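You operate a simulated robot arm through the tools that you are given. There is no shell and no other tool. Be economical: measure what you need, move in short steps, check, and stop when the job is done.

You run a simulated two-armed robot. Do the job below in one go: nothing can be reset, and whatever is moved stays where it is left.

## Task
Open the top drawer, take the blue foam pad from the inside of the top drawer and leave it on the orange peg tray and shut the drawer again. Put one of the white packets from the steel top of the small winder on the card there. Close the front side door of the cream cabinet. Turn the belt speed knob to 4. Put one of the hex spacers from the inside of the front tray in the small black bin. Fetch the pink roller from the steel top of the small winder and set it on the middle shelf of the blue rack. Turn the turns dial to 60 turns. Take the black pad and leave it on the second shelf from the bottom of the blue rack. Open the middle bench drawer. Any order will do.
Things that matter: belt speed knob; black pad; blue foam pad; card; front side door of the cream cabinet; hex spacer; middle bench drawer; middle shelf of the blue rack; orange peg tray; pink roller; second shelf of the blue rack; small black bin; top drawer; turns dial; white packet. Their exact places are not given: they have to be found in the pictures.

Only the result counts: the job must be done as asked and must still hold three seconds after the hand-in. Knocking over, shifting, dropping, spilling or breaking anything else fails it.

## Robot
Two 7-joint arms with two-finger parallel grippers on one trunk, on a base that drives. Base frame: it is fixed to the floor where the robot stands at the start and does not move with it; the origin is under the middle of the robot, x ahead of it, y to its left, z up. Units: mm, rad, N and s.
The left shoulder is at the start at [70, 130, 1037], the right one opposite. With the tool pointing down near the work surface each hand reaches from about 100 to 500 mm from the robot's upright axis, wherever it stands, measured 20 degrees to its own side. Places, roughly: belt speed knob [-1800, -100, 900]; black pad (7x5x4 cm) [500, -3500, 900]; blue foam pad (13x7x2 cm) [600, -200, 700]; card [-2250, -1750, 1000]; front side door of the cream cabinet [-2500, -1400, 600]; hex spacer (5x3x3 cm) [-1800, -100, 800]; middle bench drawer [-3300, 2400, 700]; middle shelf of the blue rack [200, -3300, 900]; orange peg tray (25x15x3 cm) [900, 2400, 800]; pink roller (3x3x2 cm) [-2300, -2100, 1000]; second shelf of the blue rack [200, -3300, 500]; small black bin (17x15x6 cm) [1000, 1800, 900]; top drawer [700, -100, 700]; turns dial [-2300, -2200, 1000]; white packet [-2250, -1750, 1000]. Payload 1.57 kg a hand.
The tool frame of a hand sits at the grasp point between the pads (the TCP): z along the fingers, y along the line on which they close. The tips reach 30 mm beyond it. The gripper opens to 80 mm. The fingers are 17 mm wide and 12 mm thick; the gripper's body (40 by 82 mm) begins 80 mm behind the TCP.
Orientation is that of the tool frame in the base frame, as a unit quaternion [w, x, y, z]. With the fingers straight down and closing along the base's y, the tool's x points along the base's -x, its y along +y and its z along -z.

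## Interface
- The arms move only by the tool drive_tool. It takes "left_increments", "right_increments" or both (then of equal length, played together; a hand with none holds still); each is a list of rows, each an object (a shift or turn left out is 0, a gripper value left out holds the last) with "claw": the finger opening in mm, from 0 to 80; "dp": the shift along the tool's x, y, z in mm, a list of three; "delta_rot": the turn, a rotation vector about the tool's x, y, z in rad, a list of three. In form: [{"claw": claw, "dp": [x, y, z], "delta_rot": [rx, ry, rz]}, ...]. A call has 1 to 12 rows; each row is the pose to reach, as a shift and turn from the pose commanded when the call began, along the tool's axes at that moment. A row lasts 0.2 s, in which the tool goes at most 50 mm and 0.15 rad; a call with a longer step from one row to the next is refused whole, and so is a gripper value outside its range. Where a pose cannot be reached the arm comes as near as it can. A force on the tool above 40 N (or 10 N above the force at the start of the call, whichever is more), or a blocked arm, ends the call early, and 0.2 s more pass. The fingers move at their own pace (about 108 mm/s each) and stop on an object; they squeeze with about 22 N. The grip force told is the motor's: it shows also when the fingers shut on nothing. Time passes only in rows, and 0.2 s behind the last, so rows that repeat a pose let the fingers close. It gives the time, the measured TCP pose, the force on the tool (base axes), the opening and the grip force at its end, in the units of the frame above (readings bear some noise), with the torque about the TCP (base axes, N m) and any sound that the robot's microphone picked up.
- Cameras (640 x 400 px; columns grow to the right, rows downward): "scene" is now at [117.4, -27.5, 1240.1]; the picture's right is [-0.39, -0.92, 0.00], its down [-0.74, 0.31, -0.60] and it looks along [0.55, -0.23, -0.80] (base axes); focal length 255 px, centre (320, 200). "left" rides on the left gripper at [72, 7, -122] in its tool frame; the picture's right is [-0.09, 1.00, 0.00], its down [-0.84, -0.08, -0.54] and it looks along [-0.54, -0.05, 0.84] (tool axes); focal length 238 px, centre (320, 200). "right" rides on the right gripper at [72, -7, -122] in its tool frame; the picture's right is [0.09, 1.00, 0.00], its down [-0.84, 0.08, -0.54] and it looks along [-0.54, 0.05, 0.84] (tool axes); focal length 238 px, centre (320, 200).
- capture(camera): a new picture of that camera. It takes no simulated time.
- raise_lower(by): slides the trunk up (or, below 0, down) by that many mm; the arms and the scene camera ride with it, the base frame stays. It gives what a move gives, with no picture.
- steer(legs): drives the robot by 1 to 6 legs, each [ahead, left, turn to the left] in mm, mm and rad, along the robot's own axes; the way and the turn of a leg run together, so that a leg with both is an arc; at most 1500 mm and 3.142 rad a leg. The arms and the cameras ride along, it lands a little off, and it stops where it bumps. It gives what a move gives.
- pan_tilt(pan, tilt): turns the head with the scene camera to pan (to the left, within 1.501 rad either way) and tilt (down, from -0.506 to 1.204), counted from straight ahead of the robot. It gives what a move gives.
- measure_at(camera, pixels): for up to 12 pixels [column, row] of the newest picture of that camera ("zoom" is the newest enlarged one), the place [x, y, z] in the base frame of the surface seen there, good to about 2 mm. It takes no simulated time.
- zoom(camera, box): a new picture of the part [left, top, right, bottom] of that camera's present view, enlarged. It takes no simulated time.
- job_done(): hands the job in; it is judged then, once.

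Keep the steps short. Do not move on a guess: measure, check each grasp and each placing, and mend mistakes. In all there are 322 turns and 200 pictures (those below and enlarged ones count). Leave the grippers open and the arms clear of the work at the hand-in unless told otherwise, and finish with a single line.

The tools are called after "Call:" as a command line: name --argument value ..., lists and objects as JSON in quotes. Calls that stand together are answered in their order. drive_tool: Moves the arms, as the interface text tells. Its arguments: {"type":"object","properties":{"left_increments":{"type":"array","items":{"type":"object","properties":{"claw":{"type":"number"},"dp":{"type":"array","items":{"type":"number"}},"delta_rot":{"type":"array","items":{"type":"number"}}}}},"right_increments":{"type":"array","items":{"type":"object","properties":{"claw":{"type":"number"},"dp":{"type":"array","items":{"type":"number"}},"delta_rot":{"type":"array","items":{"type":"number"}}}}}},"required":[]} The other tools are called the same way: raise_lower (by) slides the trunk up or down; steer (legs) drives the base; pan_tilt (pan, tilt) turns the head that bears the scene camera; capture (camera) takes a picture; measure_at (camera, pixels) gives the place of the surface under pixels of a picture; zoom (camera, box) takes an enlarged picture of a part of a camera's view; job_done () hands the job in.

At the start:

```text
time_s: 0.0
left_ee_pos: [371.0, 10.4, 943.8]
left_orientation: [0.0, 0.0, 1.0, 0.0]
left_contact_force: [0.2, 0.3, 0.1]
left_torque: [-0.03, 0.01, 0.0]
left_width: 80.0
left_grasp_force: 0.0
right_ee_pos: [273.5, -289.6, 982.3]
right_orientation: [0.0, 0.0, 1.0, 0.0]
right_contact_force: [0.3, 0.4, 0.4]
right_torque: [-0.02, -0.04, 0.01]
right_width: 79.9
right_grasp_force: 0.0
trunk travel left (down, up): [-675.0, 265.0]
robot x, y, heading: [-3.5, -0.8, 0.0]
head pan, tilt: [-0.398, 0.927]
```

scene: 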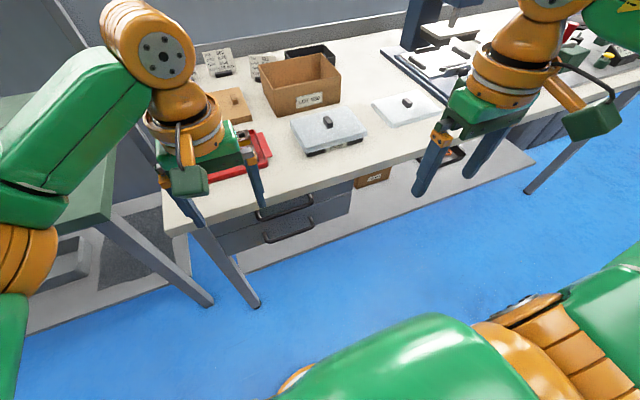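
right: 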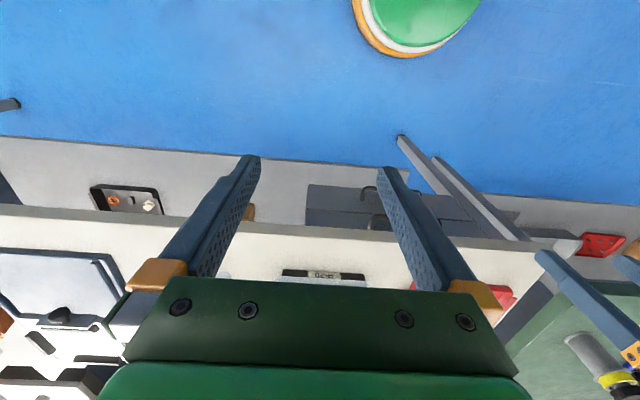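
left: 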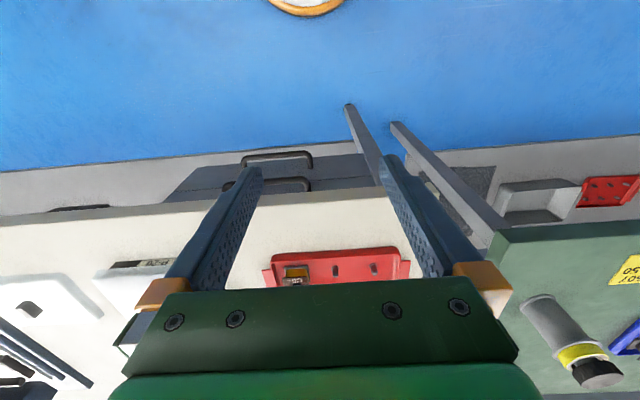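

The drawers with two handles are at about (287,207) and (288,230) in the scene picture. I measure them and the bench edge.

Call:
measure_at --camera "scene" --pixels '[[287, 207], [288, 230], [262, 213], [312, 200], [262, 240], [312, 223], [240, 195], [340, 160], [350, 190], [215, 235], [190, 210], [280, 212]]'

Call:
zoom --camera "scene" --box '[160, 120, 420, 283]'

```text
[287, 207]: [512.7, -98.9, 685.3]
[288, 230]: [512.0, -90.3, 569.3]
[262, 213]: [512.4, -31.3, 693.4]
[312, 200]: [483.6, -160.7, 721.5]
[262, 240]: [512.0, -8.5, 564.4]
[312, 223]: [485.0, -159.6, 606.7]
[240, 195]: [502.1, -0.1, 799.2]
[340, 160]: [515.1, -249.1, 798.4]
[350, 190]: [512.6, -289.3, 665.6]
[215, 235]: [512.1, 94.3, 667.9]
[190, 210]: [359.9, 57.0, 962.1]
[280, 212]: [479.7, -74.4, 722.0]
```

```text
2.45 times, centred on (290, 202) of scene
```

zoom: 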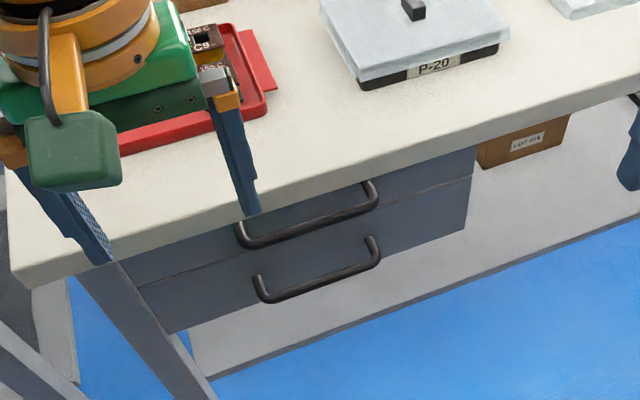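

The top drawer's handle bar is near x 480, z 722, y −30 to −165. I back off 200 mm first to get room, then turn the right hand to point ahead, fingers closing vertically.

Call:
steer --legs '[[-200, 0, 0]]'

Call:
drive_tool --right_increments '[{"claw": 80, "delta_rot": [-0.086, -0.086, 0.086]}, {"delta_rot": [-0.172, -0.172, 0.172]}, {"delta_rot": [-0.258, -0.258, 0.258]}, {"delta_rot": [-0.344, -0.344, 0.344]}, {"delta_rot": [-0.43, -0.43, 0.43]}, {"delta_rot": [-0.516, -0.516, 0.516]}, {"delta_rot": [-0.602, -0.602, 0.602]}, {"delta_rot": [-0.688, -0.688, 0.688]}, {"delta_rot": [-0.774, -0.774, 0.774]}, {"delta_rot": [-0.86, -0.86, 0.86]}, {"delta_rot": [-0.946, -0.946, 0.946]}, {"delta_rot": [-1.032, -1.032, 1.032]}]'

```text
time_s: 1.6
left_ee_pos: [172.1, 10.1, 943.2]
left_orientation: [-0.002, -0.001, 1.0, 0.0]
left_contact_force: [0.1, -0.1, 0.0]
left_torque: [-0.04, -0.02, 0.0]
left_width: 79.7
left_grasp_force: 0.1
right_ee_pos: [75.3, -290.2, 981.5]
right_orientation: [-0.001, 0.0, 1.0, 0.001]
right_contact_force: [0.1, 0.5, 0.4]
right_torque: [0.0, 0.0, -0.03]
right_width: 80.1
right_grasp_force: 0.1
trunk travel left (down, up): [-675.0, 265.0]
robot x, y, heading: [-199.2, -3.1, -0.002]
head pan, tilt: [-0.398, 0.927]
```

```text
time_s: 4.2
left_ee_pos: [171.6, 9.6, 943.8]
left_orientation: [0.0, -0.001, 1.0, 0.0]
left_contact_force: [0.4, 0.1, -0.2]
left_torque: [0.02, 0.0, -0.03]
left_width: 79.8
left_grasp_force: 0.0
right_ee_pos: [75.2, -321.7, 977.8]
right_orientation: [0.45, 0.449, 0.626, 0.451]
right_contact_force: [0.0, 1.4, 0.1]
right_torque: [-0.02, 0.0, 0.0]
right_width: 80.3
right_grasp_force: 0.1
right hand out of reach, approached as far as the arm can: row 10, 11, 12
trunk travel left (down, up): [-675.0, 265.0]
robot x, y, heading: [-198.3, 2.0, 0.002]
head pan, tilt: [-0.398, 0.927]
```

The pose was cramped near the body; I finish the turn while moving ahead.

Call:
drive_tool --right_increments '[{"dp": [0, 0, 40]}, {"dp": [0, 0, 80]}, {"dp": [0, 0, 120]}, {"dp": [0, 0, 160], "delta_rot": [-0.06, -0.06, 0.06]}, {"dp": [0, 0, 170], "delta_rot": [-0.12, -0.12, 0.12]}, {"dp": [0, 0, 170], "delta_rot": [-0.177, -0.177, 0.177]}]'

```text
time_s: 5.6
left_ee_pos: [170.8, 10.8, 944.1]
left_orientation: [0.0, -0.001, 1.0, 0.001]
left_contact_force: [-0.3, -0.7, 0.1]
left_torque: [0.04, 0.02, -0.02]
left_width: 80.1
left_grasp_force: 0.0
right_ee_pos: [238.6, -292.9, 945.4]
right_orientation: [0.499, 0.5, 0.5, 0.5]
right_contact_force: [0.1, -0.3, -0.7]
right_torque: [0.04, -0.01, -0.01]
right_width: 80.2
right_grasp_force: 0.0
trunk travel left (down, up): [-675.0, 265.0]
robot x, y, heading: [-198.7, 1.4, 0.001]
head pan, tilt: [-0.398, 0.927]
```

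Tool is now exactly horizontal. I lower it to handle height in front of the bench and shift the left hand aside.

Call:
drive_tool --right_increments '[{"dp": [0, -45, 0]}, {"dp": [0, -90, 0]}, {"dp": [30, -125, 10]}, {"dp": [60, -160, 30]}, {"dp": [90, -190, 50]}, {"dp": [120, -205, 80]}, {"dp": [150, -223, 110]}, {"dp": [180, -223, 140]}, {"dp": [195, -223, 170]}, {"dp": [195, -223, 181]}]' --left_increments '[{"dp": [0, 20, 0]}, {"dp": [0, 40, 0]}, {"dp": [0, 60, 0]}, {"dp": [0, 80, 0]}, {"dp": [0, 100, 0]}, {"dp": [0, 120, 0]}, {"dp": [0, 140, 0]}, {"dp": [0, 160, 0]}, {"dp": [0, 180, 0]}, {"dp": [0, 200, 0]}]'

Call:
capture --camera "right"

Call:
capture --camera "scene"

```text
refused: row 4 steps farther than a row can; nothing moved
```

```text
195 pictures are left
```

right: 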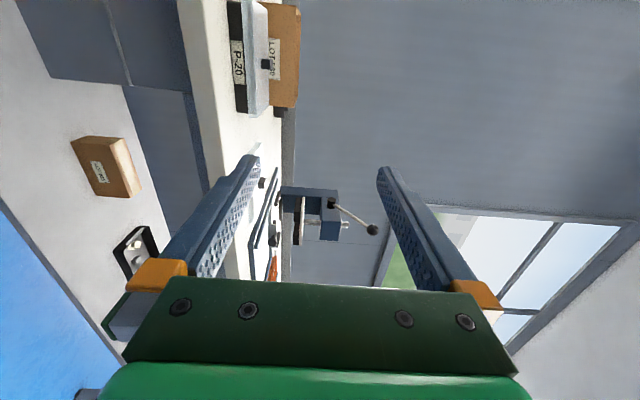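

```text
194 pictures are left
```

scene: 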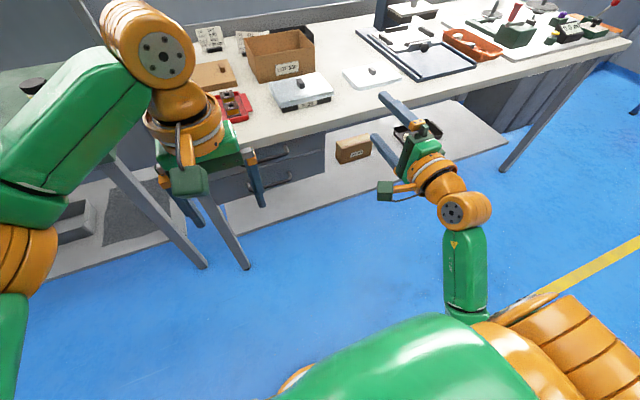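

Refused for a step over 50 mm; I use 12 even steps instead.

Call:
drive_tool --right_increments '[{"dp": [0, -45, 0]}, {"dp": [0, -90, 0]}, {"dp": [20, -130, 10]}, {"dp": [45, -165, 25]}, {"dp": [70, -195, 45]}, {"dp": [95, -215, 70]}, {"dp": [125, -223, 95]}, {"dp": [155, -223, 125]}, {"dp": [180, -223, 155]}, {"dp": [195, -223, 181]}]' --left_increments '[{"dp": [0, 20, 0]}, {"dp": [0, 40, 0]}, {"dp": [0, 60, 0]}, {"dp": [0, 80, 0]}, {"dp": [0, 100, 0]}, {"dp": [0, 120, 0]}, {"dp": [0, 140, 0]}, {"dp": [0, 160, 0]}, {"dp": [0, 180, 0]}, {"dp": [0, 200, 0]}]'

Call:
capture --camera "right"

Call:
capture --camera "scene"

```text
time_s: 7.8
left_ee_pos: [170.2, 211.8, 944.6]
left_orientation: [0.0, -0.001, 1.0, 0.0]
left_contact_force: [-0.4, 0.5, 0.4]
left_torque: [-0.02, 0.0, -0.01]
left_width: 80.0
left_grasp_force: 0.0
right_ee_pos: [386.4, -101.8, 757.8]
right_orientation: [0.5, 0.5, 0.5, 0.5]
right_contact_force: [-0.4, -0.1, 0.3]
right_torque: [0.0, 0.0, 0.01]
right_width: 80.0
right_grasp_force: 0.0
right hand out of reach, approached as far as the arm can: row 8, 9, 10
trunk travel left (down, up): [-675.0, 265.0]
robot x, y, heading: [-196.3, 0.6, 0.002]
head pan, tilt: [-0.398, 0.927]
```

```text
193 pictures are left
```

right: 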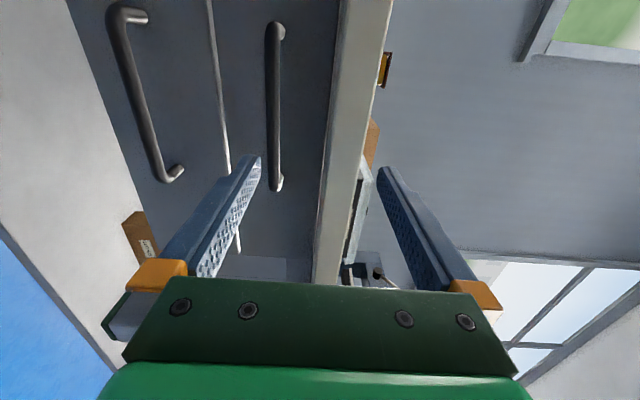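

```text
192 pictures are left
```

scene: 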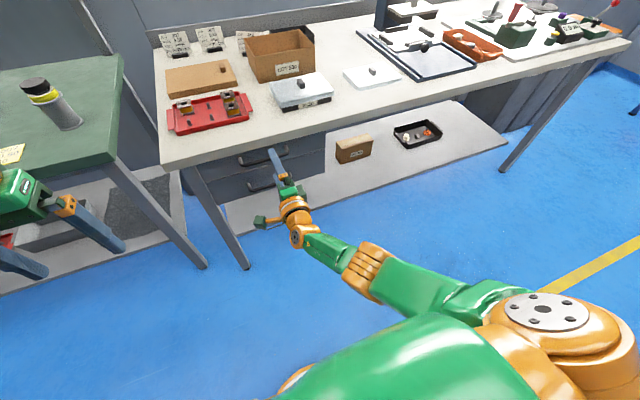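

The arm is at its limit; I measure the handle bar (273,100) in the right picture and lower the trunk a bit.

Call:
measure_at --camera "right" --pixels '[[273, 100], [273, 60], [273, 150], [275, 30], [277, 186], [330, 150], [255, 100], [240, 80]]'

Call:
raise_lower --by -100

Call:
drive_tool --right_increments '[{"dp": [0, 0, -20]}, {"dp": [0, 0, -20]}]'

```text
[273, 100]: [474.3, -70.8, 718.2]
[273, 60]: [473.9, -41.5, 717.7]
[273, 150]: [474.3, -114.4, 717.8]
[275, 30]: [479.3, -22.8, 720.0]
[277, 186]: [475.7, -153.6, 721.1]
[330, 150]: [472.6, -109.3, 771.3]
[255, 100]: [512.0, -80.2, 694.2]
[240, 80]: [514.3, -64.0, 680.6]
```

```text
time_s: 9.1
left_ee_pos: [169.9, 208.8, 845.3]
left_orientation: [0.0, -0.001, 1.0, -0.001]
left_contact_force: [-0.6, -0.5, -0.9]
left_torque: [0.0, -0.02, 0.0]
left_width: 80.0
left_grasp_force: 0.0
right_ee_pos: [384.3, -103.7, 657.7]
right_orientation: [0.501, 0.5, 0.5, 0.5]
right_contact_force: [0.5, 0.0, -1.2]
right_torque: [-0.01, -0.02, 0.0]
right_width: 79.7
right_grasp_force: 0.1
trunk travel left (down, up): [-575.0, 365.0]
robot x, y, heading: [-197.8, 2.0, 0.0]
head pan, tilt: [-0.398, 0.927]
```

```text
time_s: 9.7
left_ee_pos: [170.6, 209.2, 844.3]
left_orientation: [-0.001, -0.001, 1.0, 0.0]
left_contact_force: [-0.5, 0.2, 0.1]
left_torque: [0.01, 0.01, 0.02]
left_width: 79.8
left_grasp_force: 0.0
right_ee_pos: [364.2, -102.1, 657.7]
right_orientation: [0.5, 0.5, 0.501, 0.499]
right_contact_force: [-0.1, -0.3, 0.7]
right_torque: [-0.01, -0.01, -0.02]
right_width: 79.8
right_grasp_force: 0.0
trunk travel left (down, up): [-575.0, 365.0]
robot x, y, heading: [-198.8, 6.0, -0.003]
head pan, tilt: [-0.398, 0.927]
```

Bar is at z 718, x ≈ 474–486. I half close the fingers (to fit under the bench top), raise to z 718, then advance to x ≈ 475.

Call:
drive_tool --right_increments '[{"claw": 44, "dp": [5, 30, 0]}, {"dp": [14, 60, 10]}, {"dp": [14, 60, 40]}, {"dp": [14, 60, 60]}, {"dp": [14, 60, 60]}]'

Call:
capture --camera "right"

```text
time_s: 10.9
left_ee_pos: [172.0, 210.9, 844.7]
left_orientation: [0.0, -0.001, 1.0, -0.001]
left_contact_force: [0.3, 0.0, -0.4]
left_torque: [-0.01, 0.0, 0.04]
left_width: 80.1
left_grasp_force: 0.2
right_ee_pos: [424.5, -88.7, 720.8]
right_orientation: [0.501, 0.5, 0.5, 0.5]
right_contact_force: [0.2, -0.4, 0.2]
right_torque: [-0.03, 0.03, 0.0]
right_width: 44.0
right_grasp_force: 0.1
trunk travel left (down, up): [-575.0, 365.0]
robot x, y, heading: [-199.4, 0.8, -0.001]
head pan, tilt: [-0.398, 0.927]
```

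```text
191 pictures are left
```

right: 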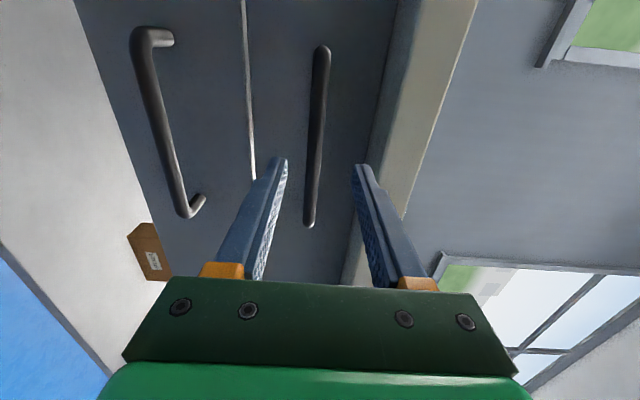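

The bar lies between the fingers. I advance 50 mm and close.

Call:
drive_tool --right_increments '[{"dp": [0, -2, 25]}, {"dp": [0, -2, 52]}, {"dp": [0, -2, 52]}, {"claw": 0, "dp": [0, -2, 52]}, {"dp": [0, -2, 52]}, {"dp": [0, -2, 52]}]'

```text
time_s: 12.3
left_ee_pos: [171.1, 210.1, 845.1]
left_orientation: [-0.001, 0.0, 1.0, 0.0]
left_contact_force: [-0.1, -0.4, -0.3]
left_torque: [-0.03, 0.0, 0.04]
left_width: 80.1
left_grasp_force: 0.0
right_ee_pos: [436.4, -95.3, 729.9]
right_orientation: [0.5, 0.5, 0.5, 0.5]
right_contact_force: [-0.1, 0.1, 0.3]
right_torque: [0.01, -0.02, 0.01]
right_width: 0.0
right_grasp_force: 20.8
right hand out of reach, approached as far as the arm can: row 1, 2, 3, 4, 5, 6
trunk travel left (down, up): [-575.0, 365.0]
robot x, y, heading: [-198.2, -0.3, -0.0]
head pan, tilt: [-0.398, 0.927]
```

Reach limit; fingers closed in front of the bar. I open again, correct the height, and drive the base ahead.

Call:
drive_tool --right_increments '[{"claw": 44, "dp": [5, -8, -25]}, {"claw": 44, "dp": [5, -12, -25]}]'

Call:
steer --legs '[[63, 0, 0]]'

Call:
capture --camera "right"

```text
time_s: 12.9
left_ee_pos: [170.5, 209.9, 845.7]
left_orientation: [-0.001, 0.0, 1.0, 0.0]
left_contact_force: [0.1, 0.3, -0.2]
left_torque: [0.0, 0.02, 0.01]
left_width: 80.2
left_grasp_force: 0.0
right_ee_pos: [411.5, -91.8, 717.9]
right_orientation: [0.5, 0.5, 0.5, 0.5]
right_contact_force: [0.4, 0.1, -0.3]
right_torque: [-0.04, 0.03, 0.01]
right_width: 44.1
right_grasp_force: 0.1
trunk travel left (down, up): [-575.0, 365.0]
robot x, y, heading: [-198.4, 0.6, -0.005]
head pan, tilt: [-0.398, 0.927]
```

```text
time_s: 13.9
left_ee_pos: [234.2, 211.2, 844.2]
left_orientation: [-0.001, -0.001, 1.0, 0.0]
left_contact_force: [1.5, -0.1, -0.4]
left_torque: [-0.01, 0.0, -0.01]
left_width: 79.7
left_grasp_force: 0.1
right_ee_pos: [476.2, -91.4, 717.4]
right_orientation: [0.499, 0.5, 0.5, 0.501]
right_contact_force: [0.4, -0.5, 0.2]
right_torque: [0.01, -0.03, 0.0]
right_width: 44.0
right_grasp_force: 0.1
trunk travel left (down, up): [-575.0, 365.0]
robot x, y, heading: [-136.6, 0.9, -0.003]
head pan, tilt: [-0.398, 0.927]
```

```text
190 pictures are left
```

right: 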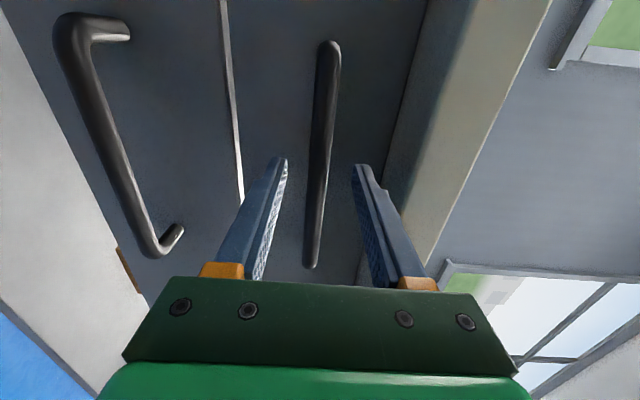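

TCP is at x 476, right at the bar. Close.

Call:
drive_tool --right_increments '[{"claw": 0}, {"claw": 0}, {"claw": 0}]'

```text
time_s: 14.7
left_ee_pos: [235.6, 211.7, 843.8]
left_orientation: [-0.002, -0.002, 1.0, 0.0]
left_contact_force: [-0.6, 0.0, -0.5]
left_torque: [-0.03, 0.01, 0.02]
left_width: 80.1
left_grasp_force: 0.1
right_ee_pos: [476.3, -90.2, 716.9]
right_orientation: [0.498, 0.5, 0.502, 0.5]
right_contact_force: [-7.2, 1.8, -12.1]
right_torque: [0.0, 0.06, -0.07]
right_width: 11.6
right_grasp_force: 29.2
trunk travel left (down, up): [-575.0, 365.0]
robot x, y, heading: [-133.4, 2.7, -0.004]
head pan, tilt: [-0.398, 0.927]
```

Gripped (11.6 mm). I pull the drawer open by backing the base 220 mm.

Call:
steer --legs '[[-220, 0, 0]]'

Call:
capture --camera "scene"

```text
time_s: 16.4
left_ee_pos: [17.7, 210.9, 843.9]
left_orientation: [-0.004, -0.002, 1.0, -0.001]
left_contact_force: [0.0, 0.7, -0.3]
left_torque: [-0.01, -0.01, 0.0]
left_width: 79.9
left_grasp_force: 0.1
right_ee_pos: [257.1, -92.0, 716.7]
right_orientation: [0.499, 0.5, 0.503, 0.498]
right_contact_force: [0.0, 5.9, -13.6]
right_torque: [0.08, 0.05, 0.72]
right_width: 11.7
right_grasp_force: 28.7
trunk travel left (down, up): [-575.0, 365.0]
robot x, y, heading: [-354.4, 0.4, 0.001]
head pan, tilt: [-0.398, 0.927]
```

```text
189 pictures are left
```

scene: 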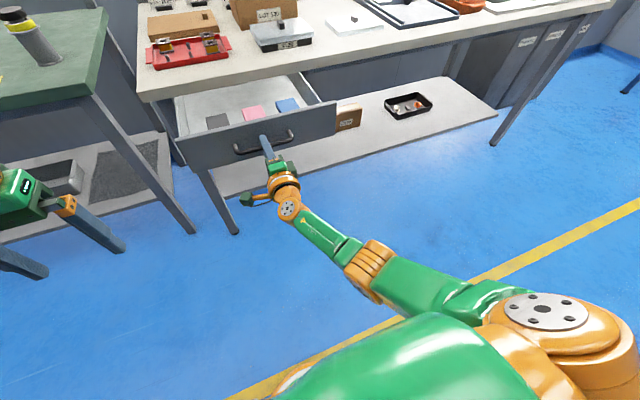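

The drawer is open, with grey, pink and blue pads; blue at (287,105). I release, back the hand away, and measure.

Call:
drive_tool --right_increments '[{"claw": 44}, {"claw": 44}, {"dp": [0, 0, -40]}, {"dp": [0, 0, -80]}, {"dp": [0, 40, -100]}, {"dp": [0, 80, -110]}, {"dp": [0, 120, -120]}, {"dp": [0, 160, -120]}, {"dp": [0, 200, -120]}]'

Call:
zoom --camera "scene" --box '[160, 50, 360, 175]'

Call:
measure_at --camera "zoom" --pixels '[[405, 170], [370, 160], [430, 150], [320, 200], [180, 210], [100, 250], [550, 170]]'

```text
time_s: 17.5
left_ee_pos: [15.3, 210.7, 844.2]
left_orientation: [0.0, -0.001, 1.0, 0.0]
left_contact_force: [0.4, 0.8, -0.5]
left_torque: [-0.04, 0.01, 0.0]
left_width: 80.0
left_grasp_force: 0.0
right_ee_pos: [173.2, -146.3, 716.1]
right_orientation: [0.553, 0.454, 0.533, 0.451]
right_contact_force: [-0.6, -0.9, -1.1]
right_torque: [0.0, -0.02, 0.0]
right_width: 43.7
right_grasp_force: 0.1
right hand out of reach, approached as far as the arm can: row 5
trunk travel left (down, up): [-575.0, 365.0]
robot x, y, heading: [-355.1, -2.3, 0.004]
head pan, tilt: [-0.398, 0.927]
stopped in row 5 (right hand): the arm was blocked; the commanded pose is now the measured one
```

```text
3.20 times, centred on (260, 112) of scene
```

zoom: 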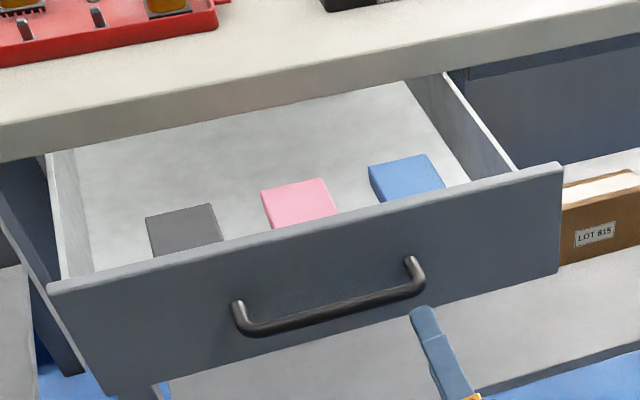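

```text
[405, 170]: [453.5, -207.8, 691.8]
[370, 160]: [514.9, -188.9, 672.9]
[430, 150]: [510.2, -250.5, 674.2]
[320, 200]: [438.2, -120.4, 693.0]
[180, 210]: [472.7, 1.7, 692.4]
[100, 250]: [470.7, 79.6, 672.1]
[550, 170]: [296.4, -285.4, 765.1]
```

Pads: tops at z 692, drawer floor 672; blue pad around y −205. I raise the trunk 200 mm and turn the right hand back to pointing down.

Call:
raise_lower --by 200

Call:
drive_tool --right_increments '[{"claw": 80, "delta_rot": [0.076, 0.094, -0.077]}, {"delta_rot": [0.153, 0.188, -0.154]}, {"delta_rot": [0.23, 0.282, -0.232]}, {"delta_rot": [0.307, 0.376, -0.309]}, {"delta_rot": [0.384, 0.471, -0.386]}, {"delta_rot": [0.46, 0.565, -0.464]}, {"delta_rot": [0.537, 0.659, -0.541]}, {"delta_rot": [0.614, 0.753, -0.618]}, {"delta_rot": [0.691, 0.847, -0.696]}, {"delta_rot": [0.767, 0.942, -0.773]}, {"delta_rot": [0.844, 1.036, -0.85]}, {"delta_rot": [0.921, 1.13, -0.928]}]'

Call:
drive_tool --right_increments '[{"delta_rot": [0.076, 0.094, -0.077]}, {"delta_rot": [0.154, 0.189, -0.155]}, {"delta_rot": [0.154, 0.189, -0.155]}]'

```text
time_s: 19.7
left_ee_pos: [15.2, 209.7, 1045.1]
left_orientation: [-0.001, -0.001, 1.0, -0.001]
left_contact_force: [-1.0, 0.0, 0.1]
left_torque: [0.01, -0.02, 0.0]
left_width: 79.9
left_grasp_force: 0.0
right_ee_pos: [174.1, -145.6, 916.1]
right_orientation: [0.552, 0.456, 0.533, 0.452]
right_contact_force: [-0.9, 0.7, -0.5]
right_torque: [0.02, 0.01, -0.02]
right_width: 43.8
right_grasp_force: 0.0
trunk travel left (down, up): [-775.0, 165.0]
robot x, y, heading: [-353.3, 4.4, -0.001]
head pan, tilt: [-0.398, 0.927]
```

```text
time_s: 22.3
left_ee_pos: [15.0, 210.9, 1044.5]
left_orientation: [-0.001, 0.0, 1.0, -0.001]
left_contact_force: [-0.3, -0.4, -0.7]
left_torque: [-0.02, -0.01, 0.0]
left_width: 80.1
left_grasp_force: 0.1
right_ee_pos: [175.3, -144.8, 916.7]
right_orientation: [0.093, 0.076, 0.99, 0.078]
right_contact_force: [0.2, -0.2, -0.1]
right_torque: [0.02, -0.03, 0.02]
right_width: 80.2
right_grasp_force: 0.1
trunk travel left (down, up): [-775.0, 165.0]
robot x, y, heading: [-354.9, 1.1, 0.001]
head pan, tilt: [-0.398, 0.927]
```

```text
time_s: 23.1
left_ee_pos: [14.0, 210.0, 1046.1]
left_orientation: [0.0, -0.001, 1.0, 0.001]
left_contact_force: [-0.5, 0.6, 0.3]
left_torque: [-0.02, 0.02, 0.02]
left_width: 80.0
left_grasp_force: 0.1
right_ee_pos: [134.0, -135.9, 922.5]
right_orientation: [0.003, 0.003, 1.0, 0.006]
right_contact_force: [0.4, 0.4, -0.2]
right_torque: [0.03, -0.03, -0.04]
right_width: 80.3
right_grasp_force: 0.0
right hand out of reach, approached as far as the arm can: row 1, 2, 3
trunk travel left (down, up): [-775.0, 165.0]
robot x, y, heading: [-354.9, -1.6, -0.0]
head pan, tilt: [-0.398, 0.927]
```

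Right hand points down again. I drive ahead 130 mm and look into the drawer with the right wrist camera.

Call:
steer --legs '[[130, 0, 0]]'

Call:
capture --camera "right"

Call:
capture --camera "scene"

```text
time_s: 24.4
left_ee_pos: [145.2, 209.3, 1045.0]
left_orientation: [0.001, 0.001, 1.0, 0.001]
left_contact_force: [-0.3, 0.7, -0.5]
left_torque: [0.02, 0.01, 0.01]
left_width: 80.0
left_grasp_force: 0.0
right_ee_pos: [264.1, -137.2, 923.7]
right_orientation: [0.004, 0.004, 1.0, 0.006]
right_contact_force: [0.3, 0.6, 0.1]
right_torque: [0.0, 0.01, 0.02]
right_width: 80.0
right_grasp_force: 0.0
trunk travel left (down, up): [-775.0, 165.0]
robot x, y, heading: [-224.0, -0.7, -0.004]
head pan, tilt: [-0.398, 0.927]
```

```text
187 pictures are left
```

right: 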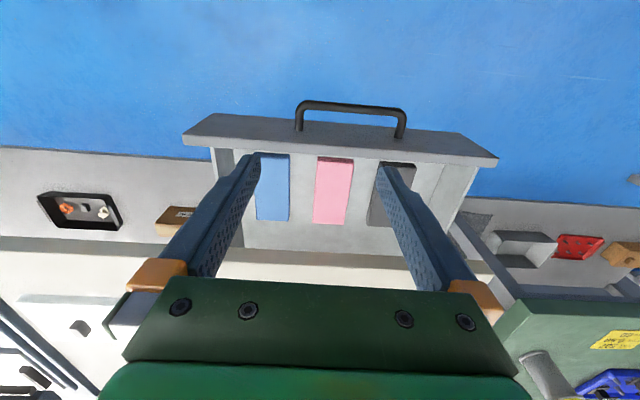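

```text
186 pictures are left
```

scene: 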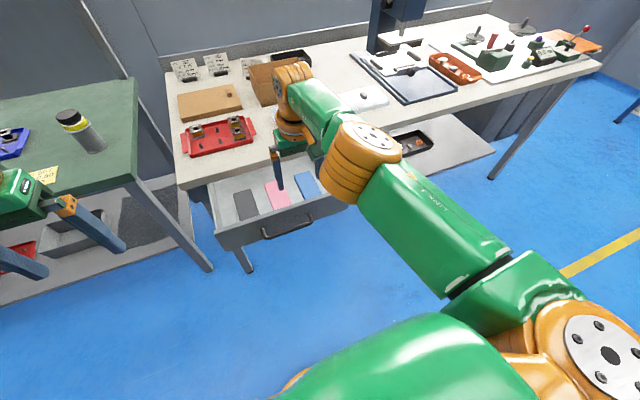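

I measure the blue pad's corners in the right picture: around (258,157),(288,157),(258,218),(288,218).

Call:
measure_at --camera "right" --pixels '[[262, 160], [286, 160], [260, 216], [286, 216], [273, 188], [273, 156], [273, 219], [256, 205], [290, 190], [235, 180], [303, 190], [350, 135]]'

```text
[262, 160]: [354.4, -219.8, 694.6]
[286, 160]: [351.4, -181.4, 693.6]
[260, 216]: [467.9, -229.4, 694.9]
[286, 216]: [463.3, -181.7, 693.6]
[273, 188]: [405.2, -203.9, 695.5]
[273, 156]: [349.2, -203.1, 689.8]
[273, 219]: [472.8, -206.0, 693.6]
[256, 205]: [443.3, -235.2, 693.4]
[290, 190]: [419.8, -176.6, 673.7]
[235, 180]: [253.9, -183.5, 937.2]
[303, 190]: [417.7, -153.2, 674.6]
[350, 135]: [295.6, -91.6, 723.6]
```

Pad centre ≈ (411, −206), top 694. I need the base ~130 mm closer; I check what is in front of the base by tilting the head down.

Call:
pan_tilt --pan 0 --tilt 1.204

Call:
capture --camera "scene"

```text
time_s: 25.3
left_ee_pos: [147.9, 209.7, 1044.4]
left_orientation: [0.0, 0.001, 1.0, 0.0]
left_contact_force: [-0.7, 0.2, -0.3]
left_torque: [-0.01, 0.0, 0.01]
left_width: 79.6
left_grasp_force: 0.1
right_ee_pos: [266.8, -137.1, 923.6]
right_orientation: [0.004, 0.004, 1.0, 0.006]
right_contact_force: [0.5, -0.4, -0.1]
right_torque: [0.0, 0.01, 0.0]
right_width: 80.0
right_grasp_force: 0.0
trunk travel left (down, up): [-775.0, 165.0]
robot x, y, heading: [-221.7, 0.5, -0.002]
head pan, tilt: [0.0, 1.201]
```

```text
185 pictures are left
```

scene: 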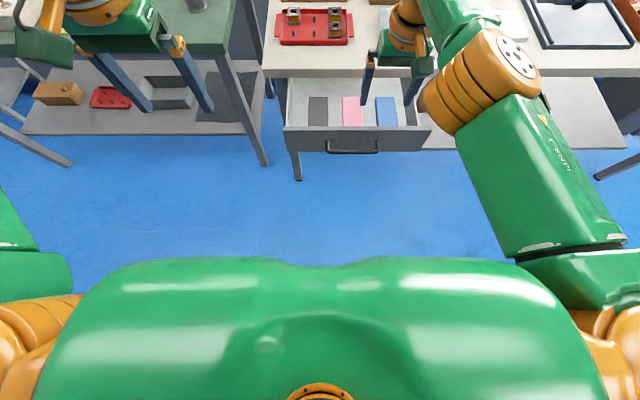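

Call:
measure_at --camera "scene" --pixels '[[340, 268], [220, 264], [460, 262], [340, 258], [350, 145], [340, 330]]'

```text
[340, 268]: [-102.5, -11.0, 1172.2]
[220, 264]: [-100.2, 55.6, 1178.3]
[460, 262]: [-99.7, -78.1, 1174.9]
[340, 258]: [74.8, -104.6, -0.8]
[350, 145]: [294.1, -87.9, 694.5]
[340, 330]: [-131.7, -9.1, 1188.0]
```

Floor is visible 300 mm ahead of the axis, so 130 mm is safe. I drive ahead 128 mm.

Call:
steer --legs '[[128, 0, 0]]'

Call:
drive_tool --right_increments '[{"dp": [0, -35, 0]}, {"dp": [0, -69, 0]}, {"dp": [0, -69, 40]}, {"dp": [0, -69, 80]}, {"dp": [0, -69, 100]}]'

Call:
capture --camera "right"

```text
time_s: 26.5
left_ee_pos: [274.0, 209.6, 1045.4]
left_orientation: [0.002, 0.0, 1.0, 0.0]
left_contact_force: [0.2, 0.0, 0.2]
left_torque: [0.03, -0.02, 0.03]
left_width: 80.2
left_grasp_force: 0.1
right_ee_pos: [393.8, -137.5, 924.5]
right_orientation: [0.004, 0.004, 1.0, 0.006]
right_contact_force: [-0.5, -1.0, -0.1]
right_torque: [-0.01, -0.02, -0.01]
right_width: 80.1
right_grasp_force: 0.0
trunk travel left (down, up): [-775.0, 165.0]
robot x, y, heading: [-94.6, -0.7, -0.002]
head pan, tilt: [0.0, 1.201]
```

```text
time_s: 27.7
left_ee_pos: [275.8, 208.3, 1044.9]
left_orientation: [0.0, 0.0, 1.0, -0.001]
left_contact_force: [-1.1, 0.8, 0.1]
left_torque: [0.0, -0.02, 0.0]
left_width: 79.8
left_grasp_force: 0.1
right_ee_pos: [378.6, -205.5, 836.4]
right_orientation: [0.004, 0.004, 1.0, 0.006]
right_contact_force: [0.2, 0.3, 1.0]
right_torque: [-0.02, -0.04, 0.02]
right_width: 79.9
right_grasp_force: 0.1
right hand out of reach, approached as far as the arm can: row 4, 5
trunk travel left (down, up): [-775.0, 165.0]
robot x, y, heading: [-100.0, -5.7, -0.004]
head pan, tilt: [0.0, 1.201]
```

```text
184 pictures are left
```

right: 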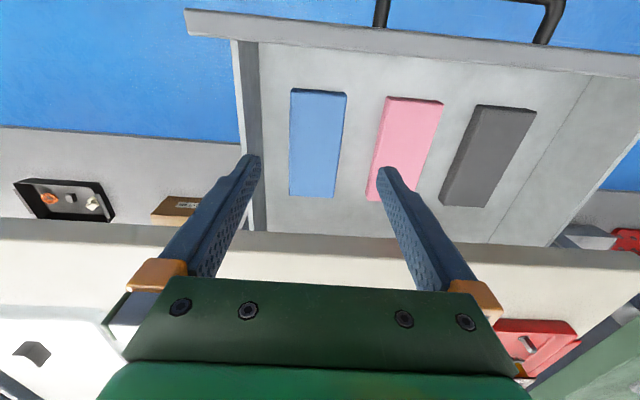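

The reach runs short downward, so I measure the pad once more and lower the trunk 90 mm.

Call:
measure_at --camera "right" --pixels '[[293, 92], [344, 96], [293, 192], [332, 195], [318, 140], [292, 140], [337, 140], [343, 140], [258, 140], [360, 250]]'

Call:
raise_lower --by -90

```text
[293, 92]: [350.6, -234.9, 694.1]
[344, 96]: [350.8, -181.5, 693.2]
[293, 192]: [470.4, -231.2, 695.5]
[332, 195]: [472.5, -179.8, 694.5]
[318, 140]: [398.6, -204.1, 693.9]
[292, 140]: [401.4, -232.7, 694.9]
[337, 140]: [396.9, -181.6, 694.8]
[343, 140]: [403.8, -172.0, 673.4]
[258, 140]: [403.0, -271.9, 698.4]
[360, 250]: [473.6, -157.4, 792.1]
```

```text
time_s: 29.0
left_ee_pos: [276.0, 209.1, 956.2]
left_orientation: [0.0, 0.001, 1.0, 0.0]
left_contact_force: [-0.7, -0.3, 0.7]
left_torque: [0.01, -0.01, -0.01]
left_width: 79.9
left_grasp_force: 0.1
right_ee_pos: [380.8, -205.2, 747.3]
right_orientation: [0.004, 0.005, 1.0, 0.006]
right_contact_force: [-0.6, 0.4, 0.5]
right_torque: [-0.02, 0.0, 0.0]
right_width: 79.8
right_grasp_force: 0.1
trunk travel left (down, up): [-685.0, 255.0]
robot x, y, heading: [-94.3, -2.3, -0.003]
head pan, tilt: [0.0, 1.201]
```

Hand is centred (y −205). I go down 40 mm to tips ~4 mm above the drawer floor and close.

Call:
drive_tool --right_increments '[{"dp": [0, -1, 20]}, {"dp": [0, -1, 39]}, {"dp": [0, -1, 39]}, {"claw": 0, "dp": [0, -1, 39]}, {"dp": [0, -1, 39]}, {"dp": [0, -1, 39]}]'

```text
time_s: 30.4
left_ee_pos: [273.9, 208.4, 955.8]
left_orientation: [0.0, 0.001, 1.0, 0.0]
left_contact_force: [0.3, 0.4, 0.6]
left_torque: [0.01, -0.03, 0.01]
left_width: 80.1
left_grasp_force: 0.0
right_ee_pos: [377.6, -204.8, 708.9]
right_orientation: [0.006, 0.005, 1.0, 0.005]
right_contact_force: [0.3, 0.8, -0.3]
right_torque: [-0.02, -0.01, 0.02]
right_width: 59.7
right_grasp_force: 21.5
right hand out of reach, approached as far as the arm can: row 2, 3, 4, 5, 6
trunk travel left (down, up): [-685.0, 255.0]
robot x, y, heading: [-96.3, 2.8, -0.001]
head pan, tilt: [0.0, 1.201]
```

Gripped at 59.7 mm. I lift straight up with the trunk by 230 mm and look.

Call:
raise_lower --by 230

Call:
capture --camera "right"

```text
time_s: 32.8
left_ee_pos: [275.9, 208.9, 1183.9]
left_orientation: [0.0, 0.001, 1.0, 0.0]
left_contact_force: [-1.0, -0.9, 0.3]
left_torque: [0.01, 0.01, -0.02]
left_width: 80.5
left_grasp_force: 0.1
right_ee_pos: [377.5, -205.4, 938.1]
right_orientation: [0.005, 0.005, 1.0, 0.006]
right_contact_force: [0.0, 0.0, 0.0]
right_torque: [-0.03, -0.02, 0.02]
right_width: 59.7
right_grasp_force: 22.4
trunk travel left (down, up): [-915.0, 25.0]
robot x, y, heading: [-97.0, -0.4, -0.006]
head pan, tilt: [0.0, 1.201]
```

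```text
183 pictures are left
```

right: 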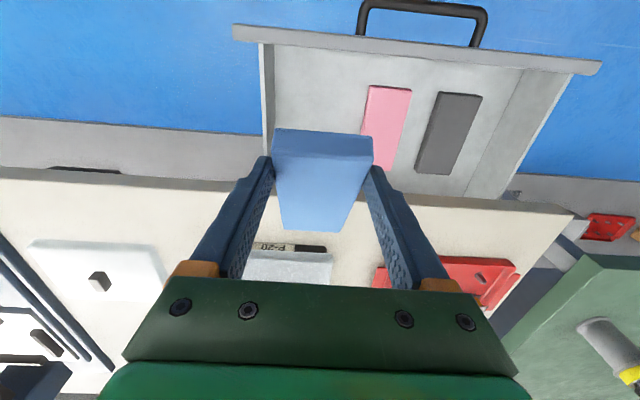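

The pad is held well. To shut the drawer I'll push with the closed left fingers, pointing ahead. First back off 200 mm and draw the right hand in with the pad.

Call:
steer --legs '[[-200, 0, 0]]'

Call:
drive_tool --right_increments '[{"dp": [20, -10, -15]}, {"dp": [45, -25, -30]}, {"dp": [70, -40, -45]}, {"dp": [95, -55, -60]}, {"dp": [120, -70, -75]}, {"dp": [145, -85, -90]}, {"dp": [170, -100, -105]}, {"dp": [195, -100, -120]}, {"dp": [215, -100, -135]}, {"dp": [225, -100, -150]}]' --left_increments '[{"claw": 0, "delta_rot": [0, -0.145, 0], "dp": [-10, 0, 0]}, {"delta_rot": [0, -0.29, 0], "dp": [-30, 0, 0]}, {"delta_rot": [0, -0.435, 0], "dp": [-50, 0, 0]}, {"delta_rot": [0, -0.58, 0], "dp": [-70, 0, 0]}, {"delta_rot": [0, -0.725, 0], "dp": [-90, 0, 0]}, {"delta_rot": [0, -0.87, 0], "dp": [-110, 0, 0]}, {"delta_rot": [0, -1.015, 0], "dp": [-120, 0, 0]}, {"delta_rot": [0, -1.16, 0], "dp": [-130, 0, 0]}, {"delta_rot": [0, -1.305, 0], "dp": [-140, 0, 0]}, {"delta_rot": [0, -1.45, 0], "dp": [-150, 0, 0]}]'

```text
time_s: 34.4
left_ee_pos: [76.8, 209.4, 1183.7]
left_orientation: [-0.001, -0.001, 1.0, 0.0]
left_contact_force: [0.4, -0.3, 0.0]
left_torque: [0.0, 0.03, -0.02]
left_width: 79.8
left_grasp_force: 0.2
right_ee_pos: [180.1, -202.5, 936.9]
right_orientation: [0.003, 0.004, 1.0, 0.005]
right_contact_force: [0.1, -0.9, 0.0]
right_torque: [0.0, 0.04, 0.02]
right_width: 59.7
right_grasp_force: 21.8
trunk travel left (down, up): [-915.0, 25.0]
robot x, y, heading: [-295.1, 1.1, -0.002]
head pan, tilt: [0.0, 1.201]
```

```text
time_s: 36.6
left_ee_pos: [224.0, 209.5, 1185.2]
left_orientation: [0.663, -0.001, 0.748, 0.0]
left_contact_force: [0.5, 0.5, -0.1]
left_torque: [0.01, 0.02, -0.02]
left_width: 0.0
left_grasp_force: 21.1
right_ee_pos: [-53.0, -302.0, 1084.9]
right_orientation: [0.005, 0.003, 1.0, 0.006]
right_contact_force: [0.6, -0.3, 1.3]
right_torque: [0.03, -0.03, 0.0]
right_width: 60.0
right_grasp_force: 22.3
trunk travel left (down, up): [-915.0, 25.0]
robot x, y, heading: [-299.4, 1.1, -0.003]
head pan, tilt: [0.0, 1.201]
```

Next: finish leveling the left hand, lower trunk 400 mm.

Call:
drive_tool --left_increments '[{"delta_rot": [0, -0.12, 0], "dp": [0, 0, -20]}, {"delta_rot": [0, -0.12, 0], "dp": [0, 0, -30]}]'

Call:
raise_lower --by -400

Call:
drive_tool --left_increments '[{"dp": [20, -40, 0]}, {"dp": [40, -80, 0]}, {"dp": [60, -120, 0]}, {"dp": [70, -160, 0]}, {"dp": [70, -204, 0]}]'

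Call:
capture --camera "scene"

```text
time_s: 37.2
left_ee_pos: [193.6, 209.5, 1189.0]
left_orientation: [0.707, -0.001, 0.707, 0.001]
left_contact_force: [0.6, -0.4, -0.3]
left_torque: [0.04, 0.02, -0.03]
left_width: 0.0
left_grasp_force: 21.2
right_ee_pos: [-53.5, -302.8, 1084.9]
right_orientation: [0.006, 0.003, 1.0, 0.005]
right_contact_force: [-0.7, 0.2, 0.6]
right_torque: [-0.02, 0.0, 0.02]
right_width: 59.5
right_grasp_force: 21.9
trunk travel left (down, up): [-915.0, 25.0]
robot x, y, heading: [-297.4, 0.6, -0.001]
head pan, tilt: [0.0, 1.201]
```

```text
time_s: 41.0
left_ee_pos: [194.0, 209.6, 789.2]
left_orientation: [0.706, -0.001, 0.708, 0.001]
left_contact_force: [0.1, -0.9, -0.6]
left_torque: [0.0, 0.01, 0.02]
left_width: 0.0
left_grasp_force: 21.5
right_ee_pos: [-51.9, -303.8, 685.5]
right_orientation: [0.005, 0.003, 1.0, 0.005]
right_contact_force: [-0.3, -0.3, 0.0]
right_torque: [0.02, 0.01, -0.01]
right_width: 59.9
right_grasp_force: 21.9
trunk travel left (down, up): [-515.0, 425.0]
robot x, y, heading: [-296.2, 2.6, -0.002]
head pan, tilt: [0.0, 1.201]
```

```text
time_s: 42.3
left_ee_pos: [197.2, 50.1, 689.8]
left_orientation: [0.705, 0.069, 0.701, 0.079]
left_contact_force: [0.8, 0.2, 0.1]
left_torque: [0.01, -0.03, -0.03]
left_width: 0.1
left_grasp_force: 22.3
right_ee_pos: [-52.0, -302.7, 684.8]
right_orientation: [0.006, 0.003, 1.0, 0.006]
right_contact_force: [0.4, -0.8, 0.8]
right_torque: [0.01, -0.02, 0.01]
right_width: 59.9
right_grasp_force: 21.7
trunk travel left (down, up): [-515.0, 425.0]
robot x, y, heading: [-299.7, -1.9, 0.002]
head pan, tilt: [0.0, 1.201]
stopped in row 5 (left hand): the arm was blocked; the commanded pose is now the measured one
```

```text
182 pictures are left
```

scene: 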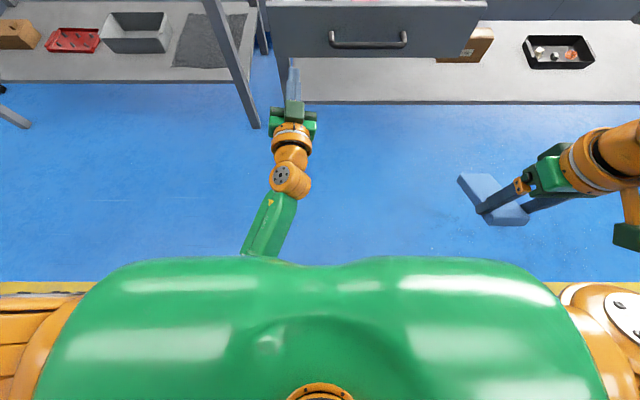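

The left fingertips point ahead at the drawer face left of the handle (y 50, z 690). I push it shut by driving ahead; right-hand pad stays well short of the bench.

Call:
steer --legs '[[284, 0, 0]]'

Call:
capture --camera "scene"

```text
time_s: 44.5
left_ee_pos: [482.2, 54.8, 687.5]
left_orientation: [0.703, 0.069, 0.703, 0.082]
left_contact_force: [-14.8, 0.0, 4.5]
left_torque: [-0.06, -0.11, -0.12]
left_width: 0.0
left_grasp_force: 21.1
right_ee_pos: [236.2, -300.7, 686.0]
right_orientation: [0.008, 0.001, 1.0, 0.005]
right_contact_force: [0.1, -0.1, 0.2]
right_torque: [-0.01, 0.01, -0.05]
right_width: 59.9
right_grasp_force: 22.1
trunk travel left (down, up): [-515.0, 425.0]
robot x, y, heading: [-4.3, 2.7, 0.003]
head pan, tilt: [0.0, 1.201]
stopped in leg 1: the force on the tool passed its limit at 52 N (the readings are from after the stop); the commanded pose is now the measured one
```

```text
181 pictures are left
```

scene: 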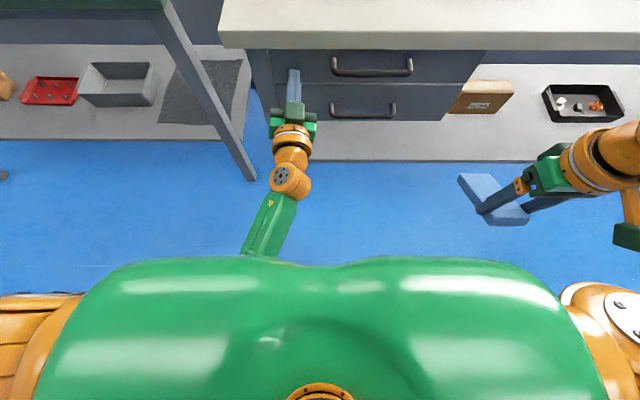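

It stopped with the tip at x 512, the closed position. I check the drawer face and then back off.

Call:
measure_at --camera "scene" --pixels '[[315, 70], [430, 75], [315, 95], [372, 73], [363, 109]]'

Call:
steer --legs '[[-300, 0, 0]]'

Call:
raise_lower --by 300

Call:
drive_tool --left_increments '[{"dp": [-45, 0, 0]}, {"dp": [-90, 30, 0]}, {"dp": [-130, 60, 0]}, {"dp": [-150, 100, -20]}]'

Call:
pan_tilt --pan 0.9 --tilt 0.6

Call:
capture --camera "scene"

```text
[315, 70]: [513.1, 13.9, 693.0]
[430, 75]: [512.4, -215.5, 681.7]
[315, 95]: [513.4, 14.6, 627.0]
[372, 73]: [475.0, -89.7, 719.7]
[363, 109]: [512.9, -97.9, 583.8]
```

```text
time_s: 46.5
left_ee_pos: [181.4, 54.4, 687.2]
left_orientation: [0.701, 0.066, 0.705, 0.085]
left_contact_force: [0.1, 0.4, 0.7]
left_torque: [-0.02, 0.02, 0.0]
left_width: 0.1
left_grasp_force: 21.7
right_ee_pos: [-62.1, -302.5, 683.3]
right_orientation: [0.004, -0.003, 1.0, 0.006]
right_contact_force: [-0.3, 0.9, 1.0]
right_torque: [0.03, -0.02, 0.0]
right_width: 59.5
right_grasp_force: 22.0
trunk travel left (down, up): [-515.0, 425.0]
robot x, y, heading: [-310.8, 0.3, 0.018]
head pan, tilt: [0.0, 1.201]
```

```text
time_s: 49.5
left_ee_pos: [181.8, 54.5, 985.4]
left_orientation: [0.701, 0.065, 0.705, 0.086]
left_contact_force: [-0.1, -0.2, 0.0]
left_torque: [-0.03, 0.0, 0.02]
left_width: 0.0
left_grasp_force: 21.5
right_ee_pos: [-62.7, -302.5, 985.9]
right_orientation: [0.005, -0.002, 1.0, 0.005]
right_contact_force: [0.3, 0.1, -0.2]
right_torque: [-0.03, 0.02, -0.01]
right_width: 59.9
right_grasp_force: 22.2
trunk travel left (down, up): [-815.0, 125.0]
robot x, y, heading: [-311.2, -1.9, 0.012]
head pan, tilt: [0.0, 1.201]
```

```text
refused: row 2 steps farther than a row can; nothing moved
```

```text
time_s: 50.7
left_ee_pos: [182.1, 55.0, 986.2]
left_orientation: [0.701, 0.066, 0.705, 0.084]
left_contact_force: [0.3, 0.1, 0.0]
left_torque: [0.03, -0.04, 0.01]
left_width: 0.1
left_grasp_force: 21.0
right_ee_pos: [-62.0, -301.5, 985.1]
right_orientation: [0.005, -0.003, 1.0, 0.005]
right_contact_force: [0.2, 0.2, 0.2]
right_torque: [0.02, -0.04, 0.01]
right_width: 59.8
right_grasp_force: 21.9
trunk travel left (down, up): [-815.0, 125.0]
robot x, y, heading: [-310.4, -4.0, 0.016]
head pan, tilt: [0.901, 0.6]
```

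```text
180 pictures are left
```

scene: 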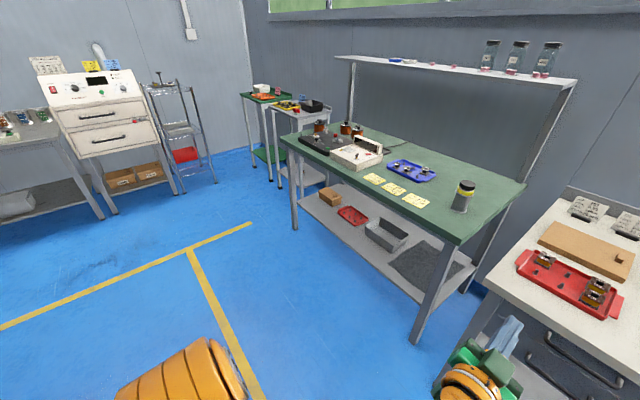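

The drawer is shut (face x 513). In view: far small tables near (260,97) with an orange tray and (310,106) with a black bin. I zoom.

Call:
zoom --camera "scene" --box '[220, 70, 380, 170]'

Call:
measure_at --camera "zoom" --pixels '[[180, 105], [160, 110], [210, 115], [80, 90], [240, 95], [370, 145], [210, 155], [420, 140], [290, 140], [340, 200], [240, 420]]'

Call:
measure_at --camera "scene" --pixels '[[295, 228], [280, 140], [457, 240], [415, 343], [345, 165], [278, 187], [215, 183], [180, 190], [112, 213], [258, 165], [420, 200]]'

```text
4.00 times, centred on (300, 120) of scene
```

zoom: 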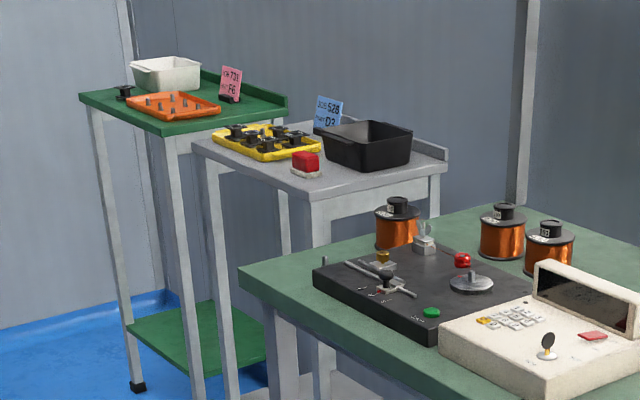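

```text
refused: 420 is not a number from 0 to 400
```

```text
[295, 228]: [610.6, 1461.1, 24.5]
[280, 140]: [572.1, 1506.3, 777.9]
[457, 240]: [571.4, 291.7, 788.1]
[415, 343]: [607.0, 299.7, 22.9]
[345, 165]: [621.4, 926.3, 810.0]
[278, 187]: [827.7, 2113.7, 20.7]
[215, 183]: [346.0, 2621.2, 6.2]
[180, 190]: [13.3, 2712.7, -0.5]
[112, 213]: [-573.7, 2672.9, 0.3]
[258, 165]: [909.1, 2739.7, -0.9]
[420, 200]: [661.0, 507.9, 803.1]
```

Call:
measure_at --camera "zoom" --pixels '[[180, 105], [130, 105], [210, 112], [160, 94], [165, 118], [85, 97], [165, 132], [285, 105], [370, 145], [200, 147], [320, 195], [440, 155]]'

```text
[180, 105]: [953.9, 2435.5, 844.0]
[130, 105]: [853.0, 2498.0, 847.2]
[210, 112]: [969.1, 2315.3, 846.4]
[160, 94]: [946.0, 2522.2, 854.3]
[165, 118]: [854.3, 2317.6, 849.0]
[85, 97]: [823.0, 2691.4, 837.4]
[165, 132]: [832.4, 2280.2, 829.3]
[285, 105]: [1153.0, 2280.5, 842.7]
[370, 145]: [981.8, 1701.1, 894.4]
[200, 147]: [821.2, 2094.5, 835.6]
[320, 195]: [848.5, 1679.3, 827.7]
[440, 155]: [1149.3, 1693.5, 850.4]
```

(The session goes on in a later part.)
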